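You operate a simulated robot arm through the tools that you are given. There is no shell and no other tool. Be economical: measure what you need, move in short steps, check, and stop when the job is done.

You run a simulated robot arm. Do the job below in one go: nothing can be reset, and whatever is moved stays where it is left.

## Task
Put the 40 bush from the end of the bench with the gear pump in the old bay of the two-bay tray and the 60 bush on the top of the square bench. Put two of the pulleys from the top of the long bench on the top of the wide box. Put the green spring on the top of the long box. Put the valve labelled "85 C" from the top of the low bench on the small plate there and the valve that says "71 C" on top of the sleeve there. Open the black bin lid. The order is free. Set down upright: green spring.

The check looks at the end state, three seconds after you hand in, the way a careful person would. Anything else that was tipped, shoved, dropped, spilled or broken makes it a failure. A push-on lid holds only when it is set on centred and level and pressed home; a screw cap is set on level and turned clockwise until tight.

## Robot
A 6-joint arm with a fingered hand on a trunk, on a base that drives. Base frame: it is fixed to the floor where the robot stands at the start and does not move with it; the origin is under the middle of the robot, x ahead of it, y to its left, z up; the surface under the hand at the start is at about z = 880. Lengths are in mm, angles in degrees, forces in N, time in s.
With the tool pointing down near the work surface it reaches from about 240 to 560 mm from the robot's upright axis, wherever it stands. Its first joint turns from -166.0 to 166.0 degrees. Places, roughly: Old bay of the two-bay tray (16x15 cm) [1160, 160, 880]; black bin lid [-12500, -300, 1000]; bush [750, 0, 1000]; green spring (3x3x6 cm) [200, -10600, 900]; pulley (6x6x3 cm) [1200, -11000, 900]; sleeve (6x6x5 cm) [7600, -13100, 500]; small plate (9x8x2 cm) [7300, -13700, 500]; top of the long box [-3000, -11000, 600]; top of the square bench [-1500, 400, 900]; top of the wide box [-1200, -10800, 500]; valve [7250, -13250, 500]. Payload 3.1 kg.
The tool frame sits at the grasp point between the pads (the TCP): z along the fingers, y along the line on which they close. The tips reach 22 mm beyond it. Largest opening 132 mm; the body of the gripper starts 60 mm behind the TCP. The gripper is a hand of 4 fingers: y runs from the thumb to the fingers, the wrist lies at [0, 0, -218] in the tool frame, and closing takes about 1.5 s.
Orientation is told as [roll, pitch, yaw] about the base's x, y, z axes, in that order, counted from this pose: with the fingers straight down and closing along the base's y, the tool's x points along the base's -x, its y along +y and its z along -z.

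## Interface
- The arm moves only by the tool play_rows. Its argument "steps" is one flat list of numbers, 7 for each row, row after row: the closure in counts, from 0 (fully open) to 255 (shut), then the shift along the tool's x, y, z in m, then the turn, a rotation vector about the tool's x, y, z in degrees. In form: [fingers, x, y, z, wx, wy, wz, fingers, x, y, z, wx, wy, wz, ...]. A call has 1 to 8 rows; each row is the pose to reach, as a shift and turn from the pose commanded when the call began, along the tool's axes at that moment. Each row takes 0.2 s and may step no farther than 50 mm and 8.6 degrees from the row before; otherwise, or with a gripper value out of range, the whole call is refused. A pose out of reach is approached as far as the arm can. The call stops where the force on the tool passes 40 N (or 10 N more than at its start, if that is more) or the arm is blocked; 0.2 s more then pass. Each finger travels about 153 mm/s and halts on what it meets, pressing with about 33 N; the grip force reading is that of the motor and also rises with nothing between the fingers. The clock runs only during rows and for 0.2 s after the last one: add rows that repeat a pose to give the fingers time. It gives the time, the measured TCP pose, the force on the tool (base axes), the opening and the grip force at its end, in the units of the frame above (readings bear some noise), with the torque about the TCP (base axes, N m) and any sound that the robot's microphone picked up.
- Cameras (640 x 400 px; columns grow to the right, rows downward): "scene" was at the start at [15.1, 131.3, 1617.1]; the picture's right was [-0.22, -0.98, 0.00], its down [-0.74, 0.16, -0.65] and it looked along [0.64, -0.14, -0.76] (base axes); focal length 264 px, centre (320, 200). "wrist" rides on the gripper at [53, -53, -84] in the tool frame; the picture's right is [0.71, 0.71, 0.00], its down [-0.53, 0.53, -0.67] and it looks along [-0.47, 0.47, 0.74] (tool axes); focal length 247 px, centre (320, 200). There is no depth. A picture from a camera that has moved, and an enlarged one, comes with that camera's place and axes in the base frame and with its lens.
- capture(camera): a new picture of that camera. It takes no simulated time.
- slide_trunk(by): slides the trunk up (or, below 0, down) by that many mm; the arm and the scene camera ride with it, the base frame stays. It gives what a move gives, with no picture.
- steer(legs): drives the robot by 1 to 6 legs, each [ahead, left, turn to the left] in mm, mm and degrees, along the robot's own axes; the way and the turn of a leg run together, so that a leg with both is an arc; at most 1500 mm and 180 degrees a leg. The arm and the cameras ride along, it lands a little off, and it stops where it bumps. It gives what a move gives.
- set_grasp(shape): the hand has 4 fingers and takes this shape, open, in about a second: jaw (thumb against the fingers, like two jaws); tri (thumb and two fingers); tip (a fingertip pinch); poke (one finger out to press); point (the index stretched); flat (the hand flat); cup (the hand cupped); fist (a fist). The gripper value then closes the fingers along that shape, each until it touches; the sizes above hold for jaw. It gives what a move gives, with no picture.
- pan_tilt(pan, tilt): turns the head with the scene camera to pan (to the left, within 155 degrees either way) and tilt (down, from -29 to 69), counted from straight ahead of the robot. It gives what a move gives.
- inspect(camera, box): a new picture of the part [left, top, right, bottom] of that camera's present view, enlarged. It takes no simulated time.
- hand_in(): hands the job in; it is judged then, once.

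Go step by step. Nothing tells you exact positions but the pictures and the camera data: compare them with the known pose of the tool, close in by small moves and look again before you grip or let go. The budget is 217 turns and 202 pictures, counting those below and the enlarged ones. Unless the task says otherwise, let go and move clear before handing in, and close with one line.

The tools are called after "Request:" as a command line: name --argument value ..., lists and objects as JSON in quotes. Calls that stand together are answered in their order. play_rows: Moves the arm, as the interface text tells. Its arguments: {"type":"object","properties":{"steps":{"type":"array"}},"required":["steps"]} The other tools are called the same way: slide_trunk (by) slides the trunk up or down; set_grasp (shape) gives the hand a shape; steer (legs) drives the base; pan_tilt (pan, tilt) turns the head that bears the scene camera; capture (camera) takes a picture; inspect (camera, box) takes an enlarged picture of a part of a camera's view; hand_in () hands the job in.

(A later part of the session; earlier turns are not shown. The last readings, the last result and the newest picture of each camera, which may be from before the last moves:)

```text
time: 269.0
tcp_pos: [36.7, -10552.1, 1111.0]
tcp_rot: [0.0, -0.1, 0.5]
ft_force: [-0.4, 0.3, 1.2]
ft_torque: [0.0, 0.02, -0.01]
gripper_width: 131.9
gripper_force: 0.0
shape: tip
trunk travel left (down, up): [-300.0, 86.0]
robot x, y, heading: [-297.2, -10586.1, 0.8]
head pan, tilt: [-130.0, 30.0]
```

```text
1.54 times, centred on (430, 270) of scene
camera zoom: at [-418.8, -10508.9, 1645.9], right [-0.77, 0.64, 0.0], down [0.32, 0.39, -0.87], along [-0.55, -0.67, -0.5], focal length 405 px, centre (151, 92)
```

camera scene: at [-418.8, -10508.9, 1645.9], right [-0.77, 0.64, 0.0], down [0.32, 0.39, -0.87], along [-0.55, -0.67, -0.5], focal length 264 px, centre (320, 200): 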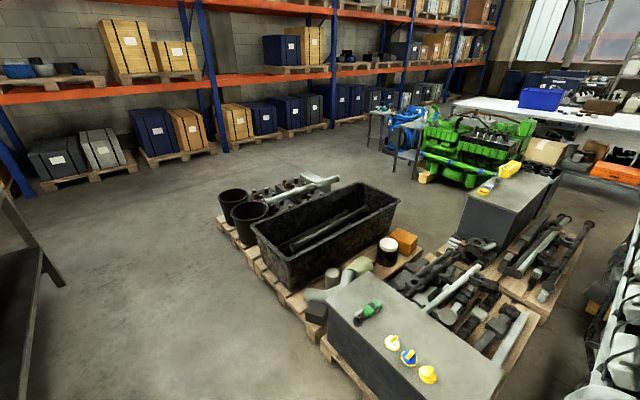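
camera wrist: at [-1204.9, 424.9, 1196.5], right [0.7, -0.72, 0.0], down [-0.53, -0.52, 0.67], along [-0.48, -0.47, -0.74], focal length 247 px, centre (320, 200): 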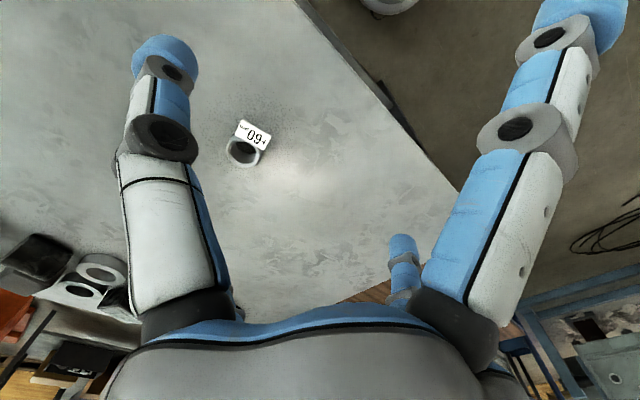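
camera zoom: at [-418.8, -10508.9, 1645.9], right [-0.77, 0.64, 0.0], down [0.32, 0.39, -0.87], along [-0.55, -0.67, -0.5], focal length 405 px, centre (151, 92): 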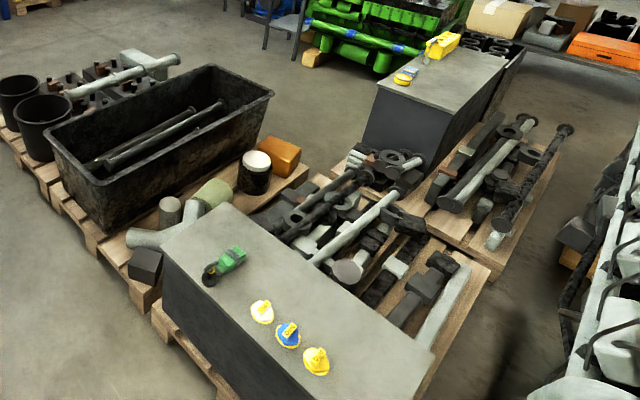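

The spring should be near the bench's west edge by the press, hidden behind the hand. I'll check with the wrist camera.

Request:
capture --camera "wrist"

Request:
steer --legs '[[100, 0, 0]]'

Request:
capture --camera "wrist"

Request:
pan_tilt --pan -5 --tilt 50

Request:
capture --camera "scene"

```text
133 pictures are left
camera wrist: at [-16.0, -10604.5, 1196.2], right [-0.71, 0.7, 0.0], down [0.52, 0.53, 0.67], along [0.47, 0.48, -0.74], focal length 247 px, centre (320, 200)
```

wrist: 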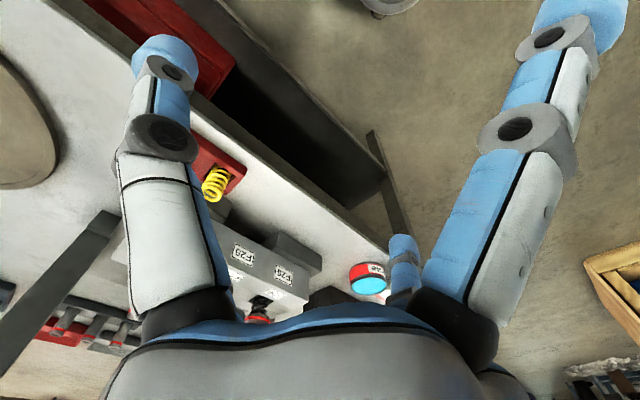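

```text
time: 270.2
tcp_pos: [138.2, -10549.4, 1111.2]
tcp_rot: [0.0, 0.0, 0.5]
ft_force: [0.7, -0.5, -0.7]
ft_torque: [-0.01, 0.06, -0.02]
gripper_width: 132.0
gripper_force: 0.1
shape: tip
trunk travel left (down, up): [-300.0, 86.0]
robot x, y, heading: [-196.8, -10585.5, 0.8]
head pan, tilt: [-130.0, 30.0]
```

```text
132 pictures are left
camera wrist: at [84.6, -10603.4, 1196.0], right [-0.71, 0.7, 0.0], down [0.52, 0.53, 0.67], along [0.47, 0.48, -0.74], focal length 247 px, centre (320, 200)
```

wrist: 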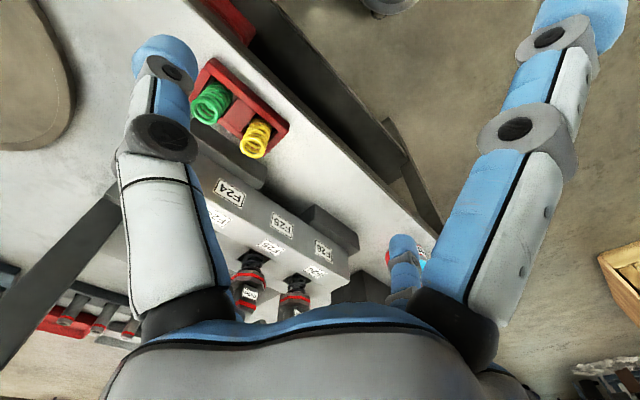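

```text
time: 272.2
tcp_pos: [136.1, -10549.9, 1111.4]
tcp_rot: [0.0, 0.0, 0.4]
ft_force: [0.7, 0.8, -1.0]
ft_torque: [0.03, -0.02, 0.01]
gripper_width: 131.7
gripper_force: 0.0
shape: tip
trunk travel left (down, up): [-300.0, 86.0]
robot x, y, heading: [-197.8, -10586.1, 0.4]
head pan, tilt: [-5.0, 50.0]
```

```text
131 pictures are left
camera scene: at [-185.0, -10444.6, 1616.3], right [-0.08, -1.0, 0.0], down [-0.76, 0.06, -0.64], along [0.64, -0.05, -0.77], focal length 264 px, centre (320, 200)
```

scene: 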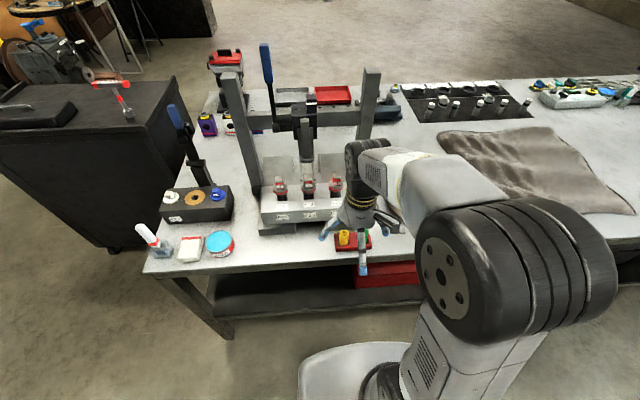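

Request:
inspect --camera "wrist" --box '[150, 40, 310, 180]'

Request:
inspect --camera "scene" --box '[300, 190, 420, 290]'

```text
2.86 times, centred on (230, 110) of wrist
camera zoom: at [83.7, -10603.5, 1196.2], right [-0.71, 0.7, 0.0], down [0.52, 0.53, 0.67], along [0.47, 0.48, -0.74], focal length 706 px, centre (577, 457)
```

zoom: 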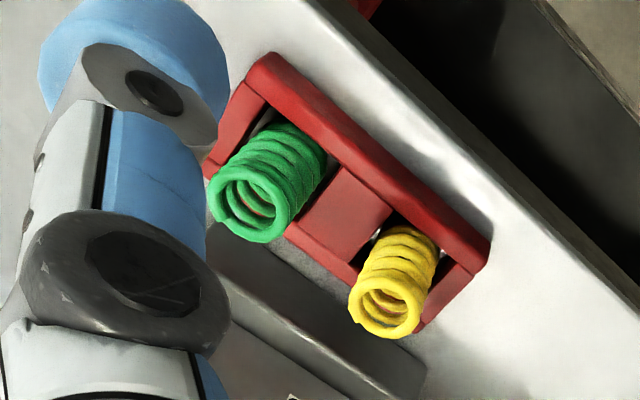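

```text
4.00 times, centred on (360, 240) of scene
camera zoom: at [-185.0, -10444.6, 1616.3], right [-0.08, -1.0, 0.0], down [-0.76, 0.06, -0.64], along [0.64, -0.05, -0.77], focal length 1054 px, centre (160, 40)
```

zoom: 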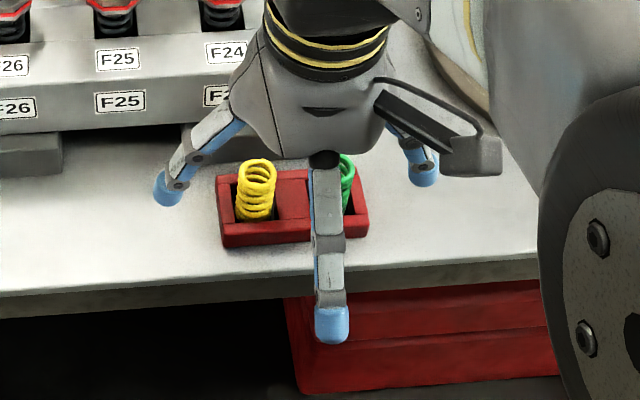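

The springs stand in a red holder: green at about (233,-10613) and yellow 56 mm beside it. I'll turn the hand 90° to pinch along x, which keeps clear of the yellow one, and hover above.

Request:
play_rows --steps '[0, -0.015, -0.01, 0, 0, 0, 8, 0, -0.03, -0.02, 0, 0, 0, 16, 0, -0.045, -0.03, 0, 0, 0, 24, 0, -0.06, -0.04, 0, 0, 0, 32, 0, -0.075, -0.05, 0, 0, 0, 40, 0, -0.09, -0.06, 0, 0, 0, 48, 0, -0.097, -0.063, 0, 0, 0, 56, 0, -0.097, -0.063, 0, 0, 0, 64]'

Request:
play_rows --steps '[0, 0, 0, 0, 0, 0, 8, 0, 0, 0, 0.02, 0, 0, 16, 0, 0, 0, 0.04, 0, 0, 24, 0, 0, 0, 0.06, 0, 0, 26.4, 0, 0, 0, 0.07, 0, 0, 26.4]'

Request:
capture --camera "wrist"

Request:
inspect --camera "scene" --box '[280, 170, 440, 290]'

```text
time: 274.0
tcp_pos: [234.9, -10611.9, 1111.1]
tcp_rot: [0.1, 0.1, -63.7]
ft_force: [0.1, -0.6, -0.6]
ft_torque: [-0.02, -0.03, -0.01]
gripper_width: 132.0
gripper_force: 0.0
shape: tip
trunk travel left (down, up): [-300.0, 86.0]
robot x, y, heading: [-198.4, -10585.9, 0.4]
head pan, tilt: [-5.0, 50.0]
```

```text
time: 275.2
tcp_pos: [233.6, -10612.3, 1042.7]
tcp_rot: [0.0, 0.0, -90.0]
ft_force: [-0.6, 0.0, -0.3]
ft_torque: [-0.02, -0.03, 0.01]
gripper_width: 132.0
gripper_force: 0.1
shape: tip
trunk travel left (down, up): [-300.0, 86.0]
robot x, y, heading: [-199.0, -10588.7, 0.5]
head pan, tilt: [-5.0, 50.0]
```

```text
128 pictures are left
camera wrist: at [180.0, -10559.0, 1126.7], right [0.71, 0.71, 0.0], down [0.53, -0.53, 0.67], along [0.47, -0.47, -0.74], focal length 247 px, centre (320, 200)
```

wrist: 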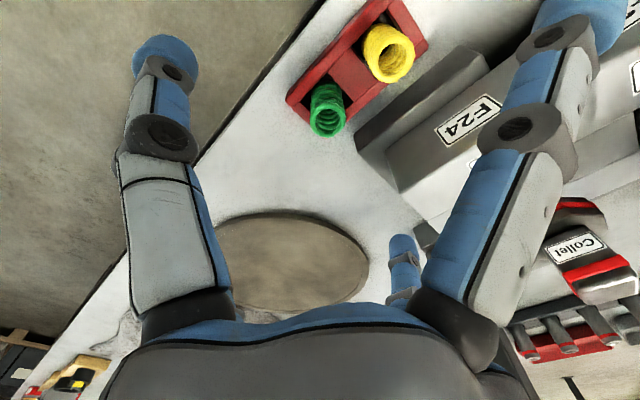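

```text
3.33 times, centred on (360, 230) of scene
camera zoom: at [-185.0, -10444.5, 1616.3], right [-0.08, -1.0, 0.0], down [-0.76, 0.06, -0.64], along [0.64, -0.05, -0.77], focal length 878 px, centre (187, 100)
```

zoom: 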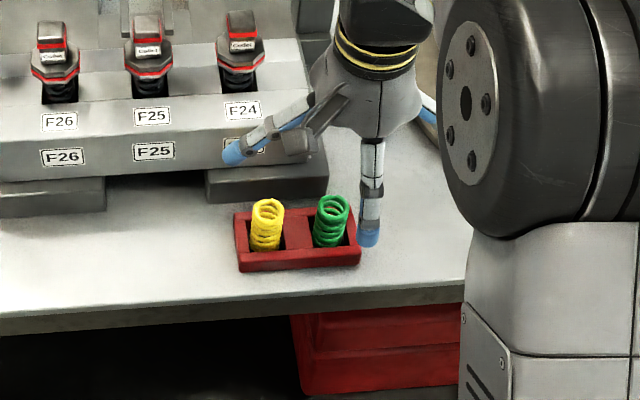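

Request:
play_rows --steps '[140, 0, 0.004, 0, 0, 0, 0, 140, 0, 0.0085, 0.02, 0, 0, 0, 140, 0, 0.0085, 0.04, 0, 0, 0, 140, 0, 0.0085, 0.057, 0, 0, 0, 140, 0, 0.0085, 0.057, 0, 0, 0]'

Request:
capture --camera "wrist"

Request:
inspect --camera "scene" --box '[280, 170, 440, 290]'

```text
time: 276.4
tcp_pos: [242.0, -10612.8, 985.0]
tcp_rot: [0.1, -0.1, -89.9]
ft_force: [0.3, 0.3, -0.3]
ft_torque: [-0.01, -0.02, 0.02]
gripper_width: 59.9
gripper_force: 0.1
shape: tip
trunk travel left (down, up): [-300.0, 86.0]
robot x, y, heading: [-203.9, -10588.2, 0.5]
head pan, tilt: [-5.0, 50.0]
```

```text
126 pictures are left
camera wrist: at [188.8, -10558.9, 1068.9], right [0.71, 0.71, 0.0], down [0.53, -0.52, 0.67], along [0.47, -0.47, -0.74], focal length 247 px, centre (320, 200)
```

wrist: 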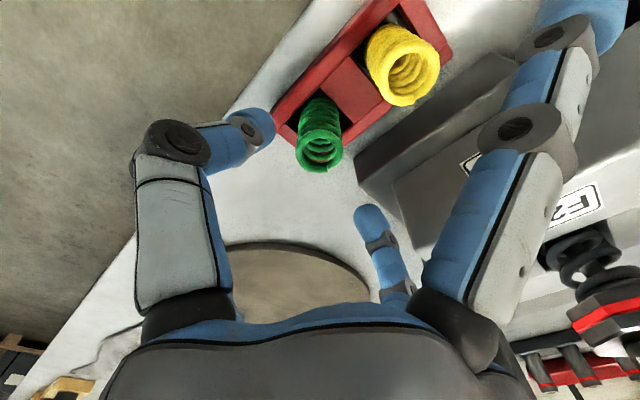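

```text
3.33 times, centred on (360, 230) of scene
camera zoom: at [-185.2, -10444.5, 1616.3], right [-0.08, -1.0, 0.0], down [-0.76, 0.06, -0.64], along [0.64, -0.05, -0.77], focal length 878 px, centre (187, 100)
```

zoom: 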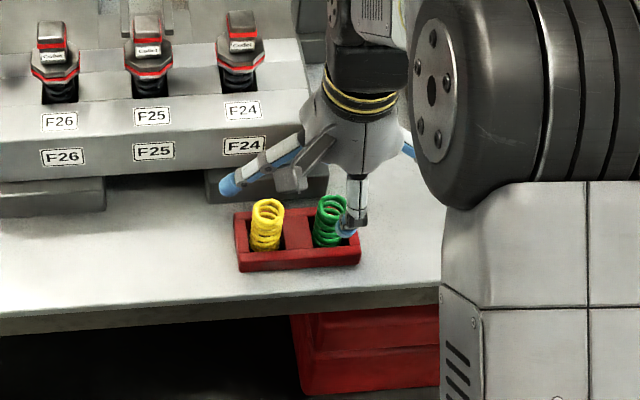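

A spare finger would brush the yellow spring this way. Turning back 45° puts the idle fingers on the free diagonal, so I'll raise, rotate and look again.

Request:
play_rows --steps '[140, 0, 0, -0.02, 0, 0, 0, 140, 0, 0, -0.03, 0, 0, -8, 140, 0, 0, -0.03, 0, 0, -16, 140, 0, 0, -0.03, 0, 0, -24, 140, 0, 0, -0.03, 0, 0, -32, 140, 0, 0, -0.03, 0, 0, -40, 140, 0, 0, -0.02, 0, 0, -45, 140, 0, 0, -0.01, 0, 0, -45]'

Request:
capture --camera "wrist"

Request:
inspect --camera "scene" --box '[280, 170, 440, 290]'

```text
time: 278.2
tcp_pos: [243.4, -10610.5, 995.0]
tcp_rot: [0.0, -0.1, -44.8]
ft_force: [1.0, 0.8, -0.4]
ft_torque: [0.03, -0.01, -0.02]
gripper_width: 60.1
gripper_force: 0.1
shape: tip
trunk travel left (down, up): [-300.0, 86.0]
robot x, y, heading: [-204.7, -10586.0, 0.6]
head pan, tilt: [-5.0, 50.0]
```

```text
124 pictures are left
camera wrist: at [168.0, -10612.6, 1078.9], right [0.0, 1.0, 0.0], down [0.74, 0.0, 0.67], along [0.67, 0.0, -0.74], focal length 247 px, centre (320, 200)
```

wrist: 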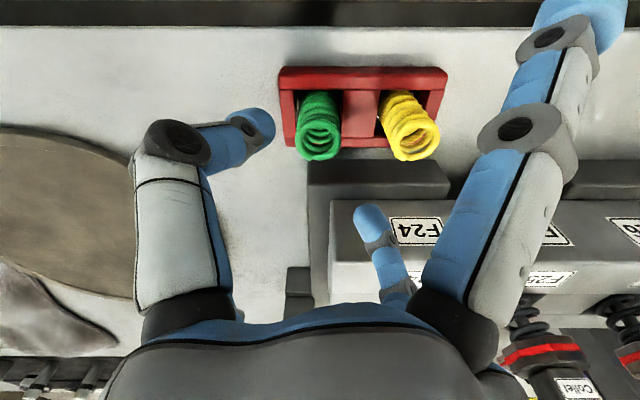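

```text
3.33 times, centred on (360, 230) of scene
camera zoom: at [-184.8, -10444.5, 1616.3], right [-0.08, -1.0, 0.0], down [-0.76, 0.06, -0.64], along [0.64, -0.05, -0.77], focal length 878 px, centre (187, 100)
```

zoom: 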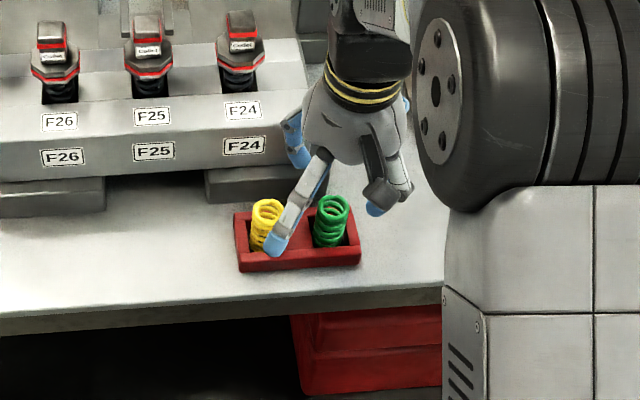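

Now the idle fingers are clear of both springs. I'll go down to pinch height.

Request:
play_rows --steps '[140, -0.0014, -0.0014, 0.02, 0, 0, 0, 140, -0.0014, -0.0014, 0.04, 0, 0, 0, 140, -0.0014, -0.0014, 0.055, 0, 0, 0, 140, -0.0014, -0.0014, 0.063, 0, 0, 0, 140, -0.0014, -0.0014, 0.063, 0, 0, 0]'

Request:
capture --camera "wrist"

Request:
inspect --camera "scene" --box '[280, 170, 440, 290]'

```text
time: 279.4
tcp_pos: [244.0, -10613.2, 932.5]
tcp_rot: [0.0, 0.0, -44.8]
ft_force: [0.1, -0.6, -0.1]
ft_torque: [0.0, 0.01, 0.01]
gripper_width: 59.8
gripper_force: 0.1
shape: tip
trunk travel left (down, up): [-300.0, 86.0]
robot x, y, heading: [-200.3, -10583.3, 0.6]
head pan, tilt: [-5.0, 50.0]
```

```text
122 pictures are left
camera wrist: at [167.9, -10613.7, 1016.8], right [0.0, 1.0, 0.0], down [0.74, 0.0, 0.67], along [0.67, 0.0, -0.74], focal length 247 px, centre (320, 200)
```

wrist: 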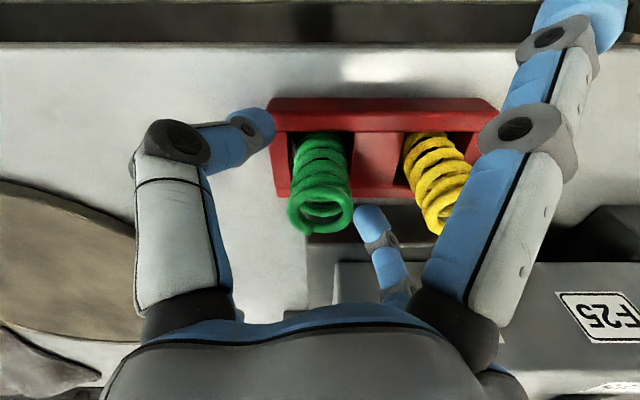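

```text
3.33 times, centred on (360, 230) of scene
camera zoom: at [-185.0, -10444.5, 1616.3], right [-0.08, -1.0, 0.0], down [-0.76, 0.06, -0.64], along [0.64, -0.05, -0.77], focal length 878 px, centre (187, 100)
```

zoom: 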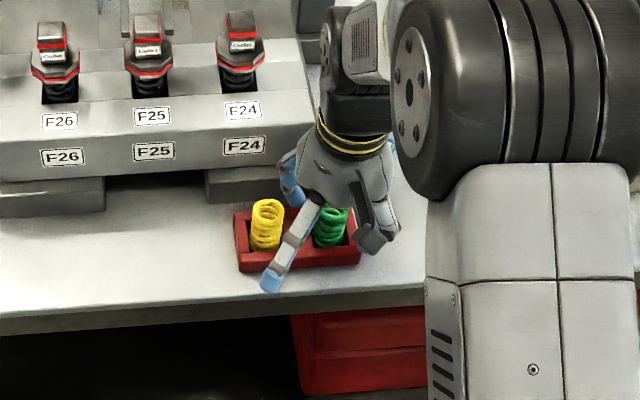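

Request:
play_rows --steps '[140, -0.003, 0.003, 0.002, 0, 0, 0, 170, -0.003, 0.003, 0.002, 0, 0, 0, 190, -0.003, 0.003, 0.002, 0, 0, 0, 210, -0.003, 0.003, 0.002, 0, 0, 0, 230, -0.003, 0.003, 0.002, 0, 0, 0, 255, -0.003, 0.003, 0.002, 0, 0, 0, 255, -0.003, 0.003, 0.002, 0, 0, 0]'

Request:
capture --camera "wrist"

```text
time: 281.0
tcp_pos: [248.1, -10613.2, 930.0]
tcp_rot: [0.0, -0.1, -44.9]
ft_force: [-0.4, -2.3, 0.2]
ft_torque: [-0.03, -0.01, 0.0]
gripper_width: 21.9
gripper_force: 33.4
shape: tip
trunk travel left (down, up): [-300.0, 86.0]
robot x, y, heading: [-199.4, -10589.5, 0.4]
head pan, tilt: [-5.0, 50.0]
```

```text
120 pictures are left
camera wrist: at [172.2, -10613.7, 1014.1], right [0.0, 1.0, 0.0], down [0.74, 0.0, 0.67], along [0.67, 0.0, -0.74], focal length 247 px, centre (320, 200)
```

wrist: 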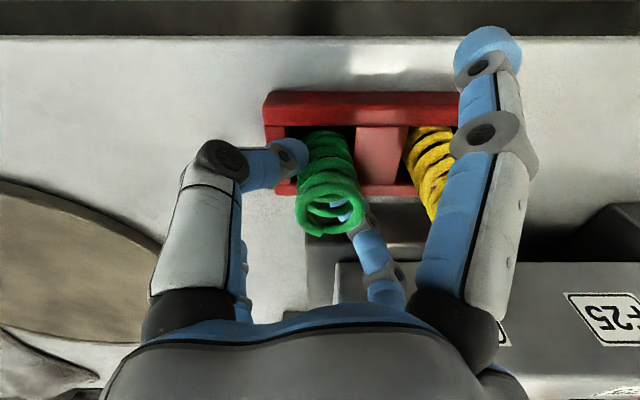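

Request:
play_rows --steps '[255, 0, 0, -0.01, 0, 0, 0, 255, 0, 0, -0.02, 0, 0, 0, 255, 0, 0, -0.03, 0, 0, 0, 255, 0, 0, -0.03, 0, 0, 0]'

Request:
capture --camera "wrist"

Request:
inspect --camera "scene" --box '[280, 170, 440, 290]'

```text
time: 282.0
tcp_pos: [247.8, -10613.0, 959.9]
tcp_rot: [0.0, 0.0, -45.0]
ft_force: [-0.2, -0.7, -0.5]
ft_torque: [0.01, 0.01, 0.02]
gripper_width: 22.0
gripper_force: 33.2
shape: tip
trunk travel left (down, up): [-300.0, 86.0]
robot x, y, heading: [-203.9, -10583.9, 0.5]
head pan, tilt: [-5.0, 50.0]
```

```text
119 pictures are left
camera wrist: at [172.6, -10613.2, 1043.3], right [0.0, 1.0, 0.0], down [0.74, 0.0, 0.67], along [0.67, 0.0, -0.74], focal length 247 px, centre (320, 200)
```

wrist: 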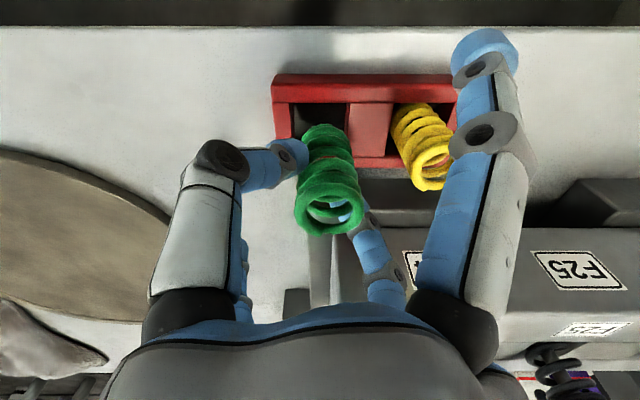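

```text
3.33 times, centred on (360, 230) of scene
camera zoom: at [-184.7, -10444.5, 1616.3], right [-0.08, -1.0, 0.0], down [-0.76, 0.06, -0.64], along [0.64, -0.05, -0.77], focal length 878 px, centre (187, 100)
```

zoom: 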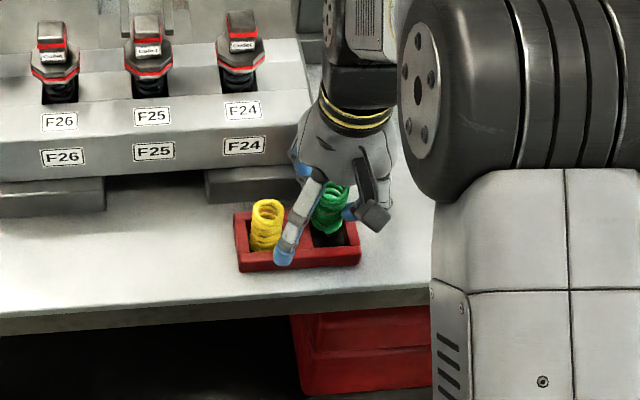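

The spring is held. I'll lift, tuck, and drive around the south end of the pallets toward the long box.

Request:
play_rows --steps '[255, 0, 0, -0.04, 0, 0, 0, 255, 0, 0, -0.08, 0, 0, 0, 255, 0.02, -0.02, -0.11, 0, 0, 0, 255, 0.04, -0.04, -0.14, 0, 0, 0, 255, 0.06, -0.06, -0.15, 0, 0, 0, 255, 0.075, -0.075, -0.15, 0, 0, 0]'

Request:
capture --camera "wrist"

Request:
steer --legs '[[-180, 0, 0], [0, 0, -90], [1500, 0, 0], [1500, 0, 0]]'

Request:
pan_tilt --pan 100 --tilt 25

Request:
pan_tilt --pan -100 --tilt 25

Request:
capture --camera "scene"

```text
time: 283.4
tcp_pos: [141.0, -10614.2, 1108.9]
tcp_rot: [0.0, 0.0, -44.8]
ft_force: [0.1, 0.1, -0.1]
ft_torque: [-0.05, 0.01, -0.05]
gripper_width: 21.9
gripper_force: 32.2
shape: tip
trunk travel left (down, up): [-300.0, 86.0]
robot x, y, heading: [-202.7, -10585.0, 0.4]
head pan, tilt: [-5.0, 50.0]
```

```text
117 pictures are left
camera wrist: at [65.1, -10616.2, 1193.5], right [0.0, 1.0, 0.0], down [0.74, 0.0, 0.67], along [0.67, 0.0, -0.74], focal length 247 px, centre (320, 200)
```

wrist: 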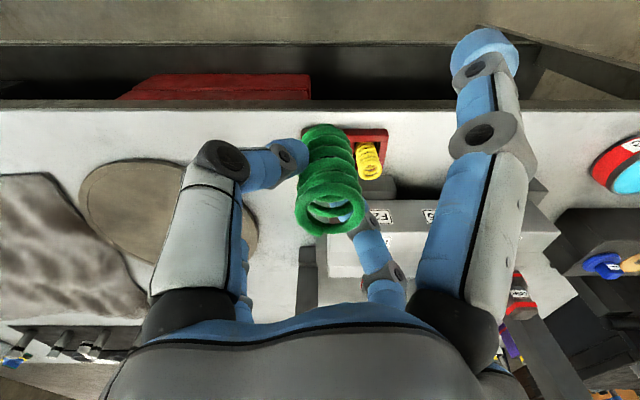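

```text
time: 302.9
tcp_pos: [-363.3, -13960.2, 1108.7]
tcp_rot: [0.0, -0.1, -134.8]
ft_force: [-0.4, 0.5, -0.1]
ft_torque: [0.02, -0.04, -0.04]
gripper_width: 21.8
gripper_force: 32.3
shape: tip
trunk travel left (down, up): [-300.0, 86.0]
robot x, y, heading: [-332.3, -13615.1, -89.6]
head pan, tilt: [-5.0, 50.0]
```

```text
time: 304.8
tcp_pos: [-363.7, -13960.7, 1108.7]
tcp_rot: [-0.1, 0.0, -134.8]
ft_force: [0.0, 0.1, 0.5]
ft_torque: [-0.02, -0.01, 0.02]
gripper_width: 21.6
gripper_force: 33.2
shape: tip
trunk travel left (down, up): [-300.0, 86.0]
robot x, y, heading: [-335.4, -13620.0, -89.3]
head pan, tilt: [100.0, 25.0]
```

```text
time: 307.7
tcp_pos: [-363.9, -13960.8, 1108.7]
tcp_rot: [0.1, 0.0, -134.8]
ft_force: [-0.4, -0.2, -0.9]
ft_torque: [0.01, -0.02, 0.01]
gripper_width: 21.6
gripper_force: 32.9
shape: tip
trunk travel left (down, up): [-300.0, 86.0]
robot x, y, heading: [-330.8, -13617.7, -89.4]
head pan, tilt: [-100.0, 25.0]
```

```text
116 pictures are left
camera scene: at [-279.0, -13542.1, 1653.8], right [0.16, 0.99, 0.0], down [0.42, -0.07, -0.91], along [-0.89, 0.15, -0.42], focal length 264 px, centre (320, 200)
```

scene: 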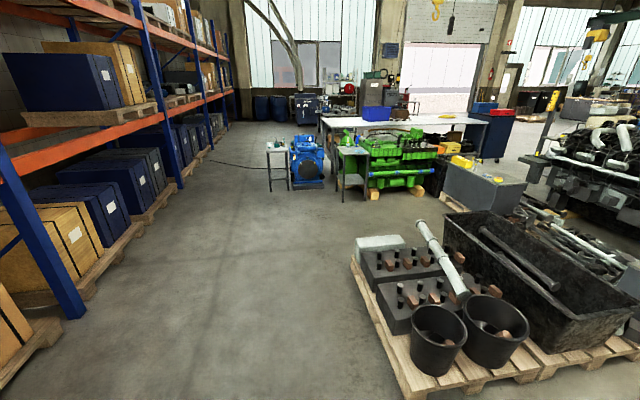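

The long box with yellow items is reachable from the south via a wide lane. I'll drive to about (-2950,-12300), facing north.

Request:
steer --legs '[[0, 0, -90.6], [1300, 0, 0], [1300, 0, 0], [0, 0, -90], [1200, 0, 0]]'

Request:
pan_tilt --pan 0 --tilt 35

Request:
capture --camera "scene"

```text
time: 333.9
tcp_pos: [-2931.1, -12049.8, 1108.8]
tcp_rot: [0.0, 0.0, 44.1]
ft_force: [0.1, 1.6, -1.1]
ft_torque: [-0.03, -0.03, -0.03]
gripper_width: 21.6
gripper_force: 32.7
shape: tip
trunk travel left (down, up): [-300.0, 86.0]
robot x, y, heading: [-2969.8, -12390.9, 89.3]
head pan, tilt: [-100.0, 25.0]
```

```text
time: 335.7
tcp_pos: [-2930.4, -12050.2, 1109.1]
tcp_rot: [0.0, 0.0, 44.2]
ft_force: [0.1, 0.7, -0.5]
ft_torque: [0.01, -0.02, -0.01]
gripper_width: 21.2
gripper_force: 33.2
shape: tip
trunk travel left (down, up): [-300.0, 86.0]
robot x, y, heading: [-2961.3, -12391.8, 89.7]
head pan, tilt: [0.0, 35.0]
```

```text
115 pictures are left
camera scene: at [-3114.8, -12360.7, 1638.1], right [1.0, -0.01, 0.0], down [0.0, -0.57, -0.82], along [0.01, 0.82, -0.57], focal length 264 px, centre (320, 200)
```

scene: 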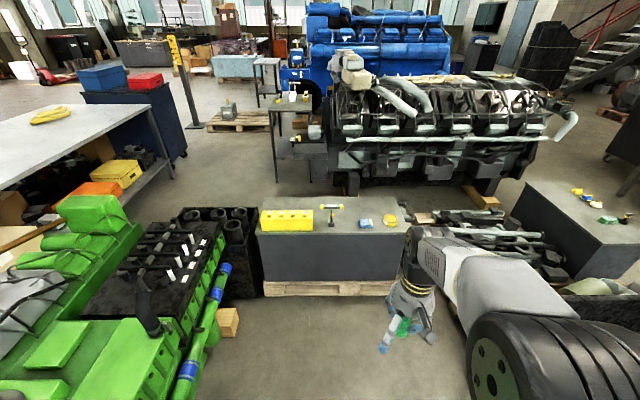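

Request:
inspect --camera "scene" --box '[250, 180, 430, 300]'

Request:
slide_trunk --by -200

```text
3.33 times, centred on (340, 240) of scene
camera zoom: at [-3114.8, -12360.7, 1638.1], right [1.0, -0.01, 0.0], down [0.0, -0.57, -0.82], along [0.01, 0.82, -0.57], focal length 878 px, centre (253, 67)
```

zoom: 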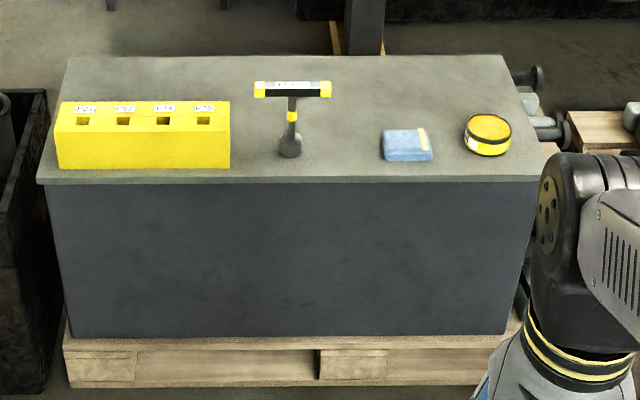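

```text
time: 337.9
tcp_pos: [-2931.7, -12049.4, 909.5]
tcp_rot: [0.0, 0.1, 44.1]
ft_force: [-0.2, 0.7, -1.0]
ft_torque: [-0.03, 0.02, 0.02]
gripper_width: 21.6
gripper_force: 33.1
shape: tip
trunk travel left (down, up): [-100.0, 286.0]
robot x, y, heading: [-2967.5, -12389.3, 89.4]
head pan, tilt: [0.0, 35.0]
```

There is free space on the box's top at the back right, around (-2760,-10985). I'll drive closer.

Request:
steer --legs '[[440, -180, 0], [420, 0, 0]]'

Request:
pan_tilt --pan 0 --tilt 55

Request:
capture --camera "scene"

Request:
capture --camera "wrist"

```text
time: 342.9
tcp_pos: [-2762.4, -11188.9, 908.6]
tcp_rot: [0.0, -0.1, 45.2]
ft_force: [-0.7, 0.7, -0.5]
ft_torque: [-0.02, 0.01, 0.0]
gripper_width: 21.4
gripper_force: 33.2
shape: tip
trunk travel left (down, up): [-100.0, 286.0]
robot x, y, heading: [-2789.0, -11533.5, 90.6]
head pan, tilt: [0.0, 35.0]
```

```text
time: 343.7
tcp_pos: [-2761.5, -11189.3, 908.6]
tcp_rot: [0.0, 0.0, 45.2]
ft_force: [0.8, -0.2, 0.1]
ft_torque: [-0.03, 0.01, 0.0]
gripper_width: 21.4
gripper_force: 33.0
shape: tip
trunk travel left (down, up): [-100.0, 286.0]
robot x, y, heading: [-2788.9, -11530.1, 90.5]
head pan, tilt: [0.0, 55.0]
```

```text
113 pictures are left
camera scene: at [-2939.2, -11519.8, 1410.2], right [1.0, 0.01, 0.0], down [0.01, -0.82, -0.57], along [-0.01, 0.57, -0.82], focal length 264 px, centre (320, 200)
```

scene: 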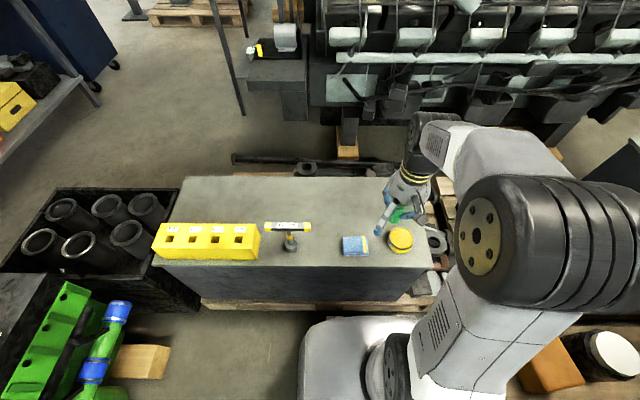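

```text
112 pictures are left
camera wrist: at [-2761.9, -11264.7, 993.6], right [-1.0, 0.0, 0.0], down [0.0, 0.74, 0.67], along [0.0, 0.67, -0.74], focal length 247 px, centre (320, 200)
```

wrist: 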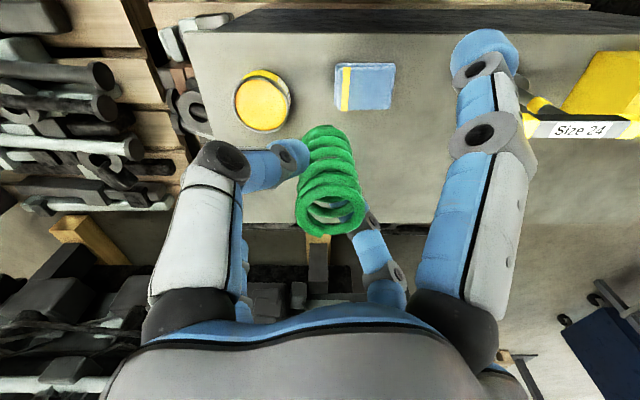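

Request:
play_rows --steps '[255, -0.03, 0.0265, 0, 0, 0, 0, 255, -0.06, 0.053, 0.015, 0, 0, 0, 255, -0.09, 0.08, 0.03, 0, 0, 0, 255, -0.12, 0.106, 0.055, 0, 0, 0, 255, -0.149, 0.132, 0.08, 0, 0, 0, 255, -0.149, 0.132, 0.12, 0, 0, 0, 255, -0.149, 0.132, 0.16, 0, 0, 0, 255, -0.149, 0.132, 0.19, 0, 0, 0]'

Request:
capture --camera "wrist"

Request:
inspect --camera "scene" --box '[310, 120, 470, 270]'

```text
time: 345.5
tcp_pos: [-2751.1, -10988.6, 719.3]
tcp_rot: [0.0, -0.1, 45.2]
ft_force: [0.0, -0.1, -0.6]
ft_torque: [0.03, -0.02, 0.01]
gripper_width: 21.3
gripper_force: 33.6
shape: tip
trunk travel left (down, up): [-100.0, 286.0]
robot x, y, heading: [-2793.0, -11528.3, 90.7]
head pan, tilt: [0.0, 55.0]
```

```text
111 pictures are left
camera wrist: at [-2751.5, -11064.9, 804.1], right [-1.0, 0.0, 0.0], down [0.0, 0.74, 0.67], along [0.0, 0.67, -0.74], focal length 247 px, centre (320, 200)
```

wrist: 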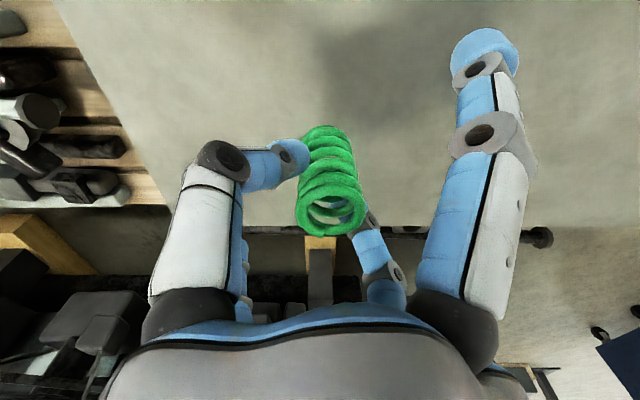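

```text
2.67 times, centred on (390, 195) of scene
camera zoom: at [-2939.2, -11519.5, 1410.1], right [1.0, 0.01, 0.0], down [0.01, -0.82, -0.57], along [-0.01, 0.57, -0.82], focal length 703 px, centre (133, 213)
```

zoom: 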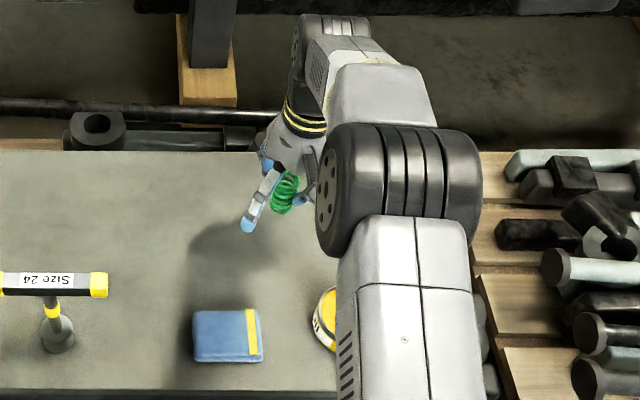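

Request:
play_rows --steps '[255, 0, 0, 0.015, 0, 0, 0, 255, 0, 0, 0.03, 0, 0, 0, 255, 0, 0, 0.04, 0, 0, 0, 255, 0, 0, 0.046, 0, 0, 0, 255, 0, 0, 0.05, 0, 0, 0]'

Request:
capture --camera "wrist"

```text
time: 346.7
tcp_pos: [-2751.6, -10990.2, 669.9]
tcp_rot: [0.0, 0.0, 45.2]
ft_force: [0.4, -0.4, -0.2]
ft_torque: [0.0, 0.02, 0.02]
gripper_width: 21.5
gripper_force: 32.8
shape: tip
trunk travel left (down, up): [-100.0, 286.0]
robot x, y, heading: [-2789.9, -11529.7, 90.6]
head pan, tilt: [0.0, 55.0]
```

```text
109 pictures are left
camera wrist: at [-2751.2, -11065.8, 753.3], right [-1.0, 0.0, 0.0], down [0.0, 0.74, 0.67], along [0.0, 0.67, -0.74], focal length 247 px, centre (320, 200)
```

wrist: 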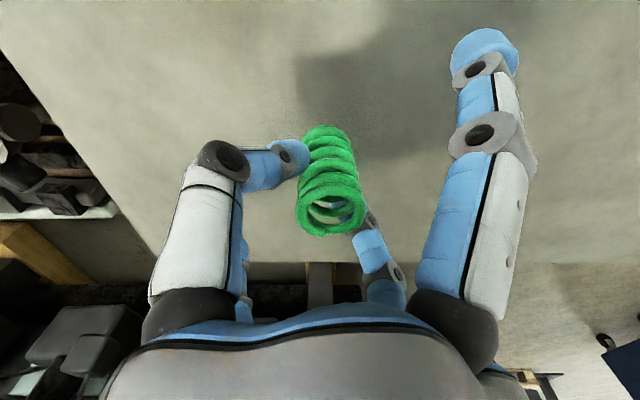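

Request:
play_rows --steps '[255, 0, 0, 0.002, 0, 0, 0, 255, 0, 0, 0.004, 0, 0, 0, 255, 0, 0, 0.006, 0, 0, 0, 255, 0, 0, 0.008, 0, 0, 0, 255, 0, 0, 0.01, 0, 0, 0, 255, 0, 0, 0.012, 0, 0, 0]'

Request:
capture --camera "wrist"

```text
time: 348.1
tcp_pos: [-2751.8, -10991.1, 656.7]
tcp_rot: [0.0, 0.0, 45.1]
ft_force: [0.5, 0.1, -0.3]
ft_torque: [0.02, 0.0, -0.02]
gripper_width: 21.3
gripper_force: 33.5
shape: tip
trunk travel left (down, up): [-100.0, 286.0]
robot x, y, heading: [-2789.4, -11530.0, 90.8]
head pan, tilt: [0.0, 55.0]
```

```text
108 pictures are left
camera wrist: at [-2751.3, -11066.0, 741.4], right [-1.0, 0.0, 0.0], down [0.0, 0.74, 0.67], along [0.0, 0.67, -0.74], focal length 247 px, centre (320, 200)
```

wrist: 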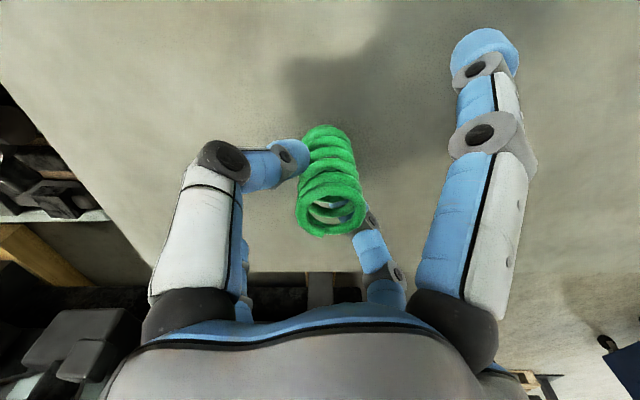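

Request:
play_rows --steps '[255, 0, 0, 0.002, 0, 0, 0, 255, 0, 0, 0.004, 0, 0, 0, 255, 0, 0, 0.005, 0, 0, 0, 255, 0, 0, 0.006, 0, 0, 0, 255, 0, 0, 0.007, 0, 0, 0]'

```text
time: 349.3
tcp_pos: [-2749.7, -10989.3, 649.8]
tcp_rot: [0.1, -0.1, 45.1]
ft_force: [0.6, -0.4, 0.4]
ft_torque: [0.02, -0.01, 0.01]
gripper_width: 21.2
gripper_force: 32.6
shape: tip
trunk travel left (down, up): [-100.0, 286.0]
robot x, y, heading: [-2791.5, -11533.0, 90.6]
head pan, tilt: [0.0, 55.0]
```

Request:
play_rows --steps '[255, 0, 0, 0.001, 0, 0, 0, 255, 0, 0, 0.002, 0, 0, 0, 255, 0, 0, 0.003, 0, 0, 0, 255, 0, 0, 0.004, 0, 0, 0, 255, 0, 0, 0.005, 0, 0, 0]'

Request:
capture --camera "wrist"

```text
time: 350.5
tcp_pos: [-2750.8, -10990.0, 645.7]
tcp_rot: [0.0, 0.0, 45.2]
ft_force: [-0.4, -0.1, -1.1]
ft_torque: [0.01, 0.02, -0.02]
gripper_width: 21.3
gripper_force: 33.2
shape: tip
trunk travel left (down, up): [-100.0, 286.0]
robot x, y, heading: [-2787.8, -11530.8, 90.5]
head pan, tilt: [0.0, 55.0]
```

```text
107 pictures are left
camera wrist: at [-2750.9, -11066.0, 729.8], right [-1.0, 0.0, 0.0], down [0.0, 0.74, 0.67], along [0.0, 0.67, -0.74], focal length 247 px, centre (320, 200)
```

wrist: 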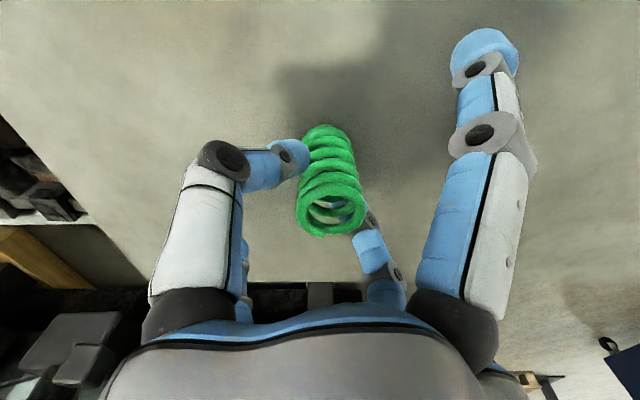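

Request:
play_rows --steps '[255, 0, 0, 0.001, 0, 0, 0, 255, 0, 0, 0.002, 0, 0, 0, 255, 0, 0, 0.003, 0, 0, 0, 255, 0, 0, 0.004, 0, 0, 0, 255, 0, 0, 0.005, 0, 0, 0, 255, 0, 0, 0.006, 0, 0, 0]'

```text
time: 351.9
tcp_pos: [-2751.5, -10990.2, 643.0]
tcp_rot: [0.3, -0.2, 45.2]
ft_force: [0.8, -0.9, 25.5]
ft_torque: [0.01, 0.0, -0.03]
gripper_width: 22.7
gripper_force: 33.0
shape: tip
trunk travel left (down, up): [-100.0, 286.0]
robot x, y, heading: [-2791.8, -11530.5, 90.2]
head pan, tilt: [0.0, 55.0]
```

Contact. I'll ease up 3 mm, then open gently.

Request:
play_rows --steps '[255, 0, 0, -0.0025, 0, 0, 0, 225, 0, 0, -0.0025, 0, 0, 0, 205, 0, 0, -0.0025, 0, 0, 0, 185, 0, 0, -0.0025, 0, 0, 0, 160, 0, 0, -0.0025, 0, 0, 0, 130, 0, 0, -0.0025, 0, 0, 0, 130, 0, 0, -0.0025, 0, 0, 0]'

Request:
capture --camera "wrist"

```text
time: 353.5
tcp_pos: [-2750.4, -10991.2, 642.2]
tcp_rot: [0.0, 0.0, 45.2]
ft_force: [0.2, 1.1, 0.3]
ft_torque: [0.04, -0.01, 0.0]
gripper_width: 64.2
gripper_force: 0.0
shape: tip
trunk travel left (down, up): [-100.0, 286.0]
robot x, y, heading: [-2790.9, -11532.1, 90.6]
head pan, tilt: [0.0, 55.0]
```

```text
106 pictures are left
camera wrist: at [-2750.7, -11065.9, 725.9], right [-1.0, 0.0, 0.0], down [0.0, 0.74, 0.67], along [0.0, 0.67, -0.74], focal length 247 px, centre (320, 200)
```

wrist: 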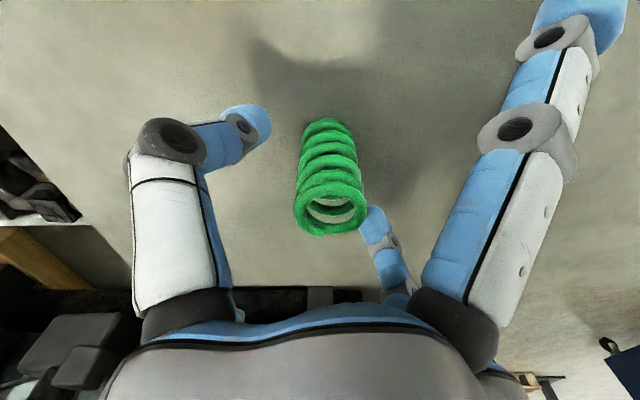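

Standing upright. I'll raise the hand straight up, then tuck it and check.

Request:
play_rows --steps '[130, 0, 0, -0.02, 0, 0, 0, 130, 0, 0, -0.05, 0, 0, 0, 130, 0, 0, -0.09, 0, 0, 0, 130, 0, 0, -0.13, 0, 0, 0, 100, 0.02, -0.02, -0.16, 0, 0, 0, 60, 0.05, -0.045, -0.19, 0, 0, 0, 0, 0.08, -0.07, -0.22, 0, 0, 0, 0, 0.11, -0.097, -0.25, 0, 0, 0]'

Request:
capture --camera "wrist"

Request:
steer --legs '[[-850, 0, 0]]'

Request:
inspect --camera "scene" --box '[200, 0, 480, 160]'

```text
refused: row 8 steps farther than a row can; nothing moved
```

```text
105 pictures are left
camera wrist: at [-2750.7, -11065.9, 725.9], right [-1.0, 0.0, 0.0], down [0.0, 0.74, 0.67], along [0.0, 0.67, -0.74], focal length 247 px, centre (320, 200)
```

wrist: 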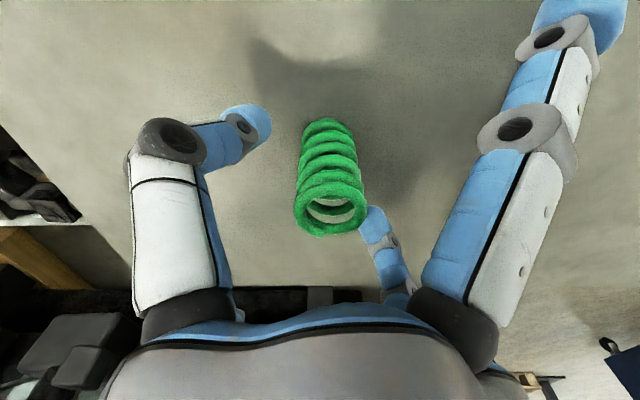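

```text
time: 358.0
tcp_pos: [-2738.9, -11825.4, 642.5]
tcp_rot: [0.0, 0.0, 44.5]
ft_force: [0.3, -0.5, -0.4]
ft_torque: [-0.02, 0.0, 0.0]
gripper_width: 64.2
gripper_force: 0.1
shape: tip
trunk travel left (down, up): [-100.0, 286.0]
robot x, y, heading: [-2788.1, -12366.5, 89.9]
head pan, tilt: [0.0, 55.0]
```

```text
2.29 times, centred on (340, 80) of scene
camera zoom: at [-2935.3, -12353.9, 1410.2], right [1.0, 0.0, 0.0], down [0.0, -0.82, -0.57], along [0.0, 0.57, -0.82], focal length 602 px, centre (274, 474)
```

zoom: 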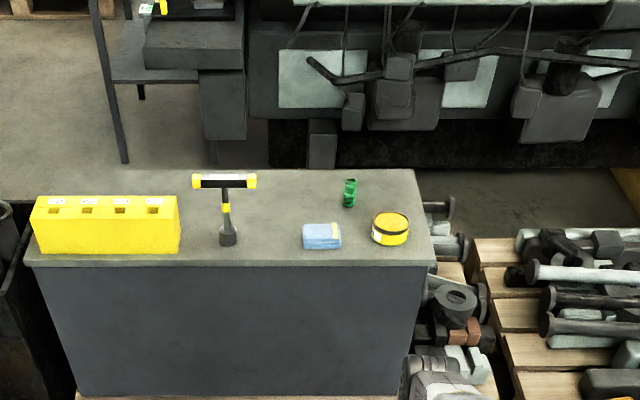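

The tuck call was refused, so the base backed away with the hand still low. I must check that the spring, the blue box and the yellow can weren't disturbed.

Request:
inspect --camera "scene" --box '[310, 60, 400, 120]'

Request:
play_rows --steps '[130, 0.01, -0.01, -0.03, 0, 0, 0, 130, 0.03, -0.025, -0.06, 0, 0, 0, 130, 0.05, -0.045, -0.09, 0, 0, 0, 130, 0.07, -0.065, -0.12, 0, 0, 0, 100, 0.09, -0.085, -0.15, 0, 0, 0, 60, 0.11, -0.1, -0.18, 0, 0, 0, 0, 0.125, -0.11, -0.21, 0, 0, 0, 0, 0.14, -0.125, -0.24, 0, 0, 0]'

```text
6.67 times, centred on (355, 90) of scene
camera zoom: at [-2935.3, -12353.9, 1410.2], right [1.0, 0.0, 0.0], down [0.0, -0.82, -0.57], along [0.0, 0.57, -0.82], focal length 1757 px, centre (87, 933)
```

zoom: 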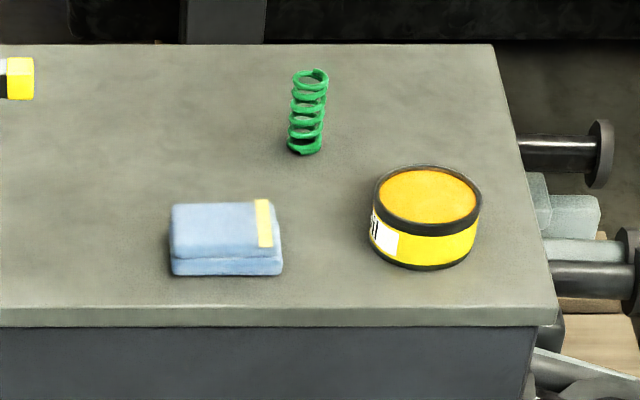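

```text
time: 359.8
tcp_pos: [-2748.8, -12014.4, 881.1]
tcp_rot: [0.0, 0.0, 44.5]
ft_force: [0.6, -0.3, -0.1]
ft_torque: [0.01, 0.03, -0.01]
gripper_width: 131.8
gripper_force: 0.1
shape: tip
trunk travel left (down, up): [-100.0, 286.0]
robot x, y, heading: [-2785.2, -12363.9, 90.0]
head pan, tilt: [0.0, 55.0]
```

The spring stands upright and its neighbours are untouched; the hand is now tucked. Next the pulleys on the long bench's east side: I'll drive back south and east, then look.

Request:
slide_trunk --by 200

Request:
steer --legs '[[-1300, 0, 0], [0, 0, -90], [1500, 0, 0], [900, 0, 0]]'

Request:
pan_tilt --pan 10 --tilt 25

Request:
capture --camera "scene"

```text
time: 361.9
tcp_pos: [-2750.7, -12012.7, 1081.3]
tcp_rot: [0.1, -0.1, 44.5]
ft_force: [0.1, 0.2, 1.2]
ft_torque: [-0.02, 0.03, 0.0]
gripper_width: 132.2
gripper_force: 0.0
shape: tip
trunk travel left (down, up): [-300.0, 86.0]
robot x, y, heading: [-2787.7, -12366.9, 89.6]
head pan, tilt: [0.0, 55.0]
```

```text
time: 383.8
tcp_pos: [-32.9, -13773.8, 1079.6]
tcp_rot: [0.0, 0.0, -45.8]
ft_force: [-0.3, 0.3, -0.3]
ft_torque: [0.0, -0.05, 0.0]
gripper_width: 131.8
gripper_force: 0.0
shape: tip
trunk travel left (down, up): [-300.0, 86.0]
robot x, y, heading: [-385.9, -13739.7, -0.3]
head pan, tilt: [0.0, 55.0]
```

```text
time: 384.7
tcp_pos: [-32.4, -13773.8, 1080.7]
tcp_rot: [-0.1, 0.0, -45.7]
ft_force: [0.3, -0.5, 1.0]
ft_torque: [-0.03, -0.03, 0.05]
gripper_width: 131.6
gripper_force: 0.1
shape: tip
trunk travel left (down, up): [-300.0, 86.0]
robot x, y, heading: [-388.3, -13737.6, -0.6]
head pan, tilt: [10.0, 25.0]
```

```text
102 pictures are left
camera scene: at [-353.9, -13571.8, 1653.7], right [0.17, -0.99, 0.0], down [-0.42, -0.07, -0.91], along [0.89, 0.15, -0.42], focal length 264 px, centre (320, 200)
```

scene: 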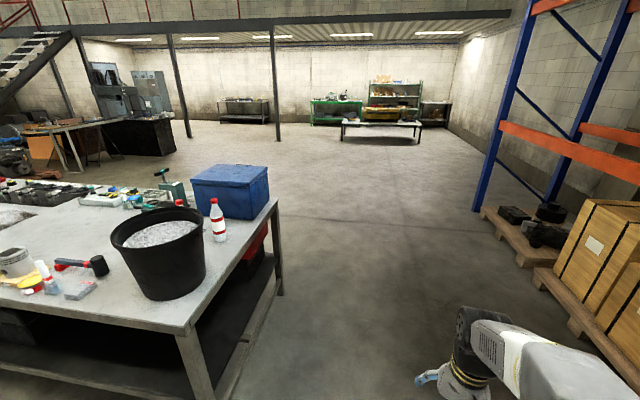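

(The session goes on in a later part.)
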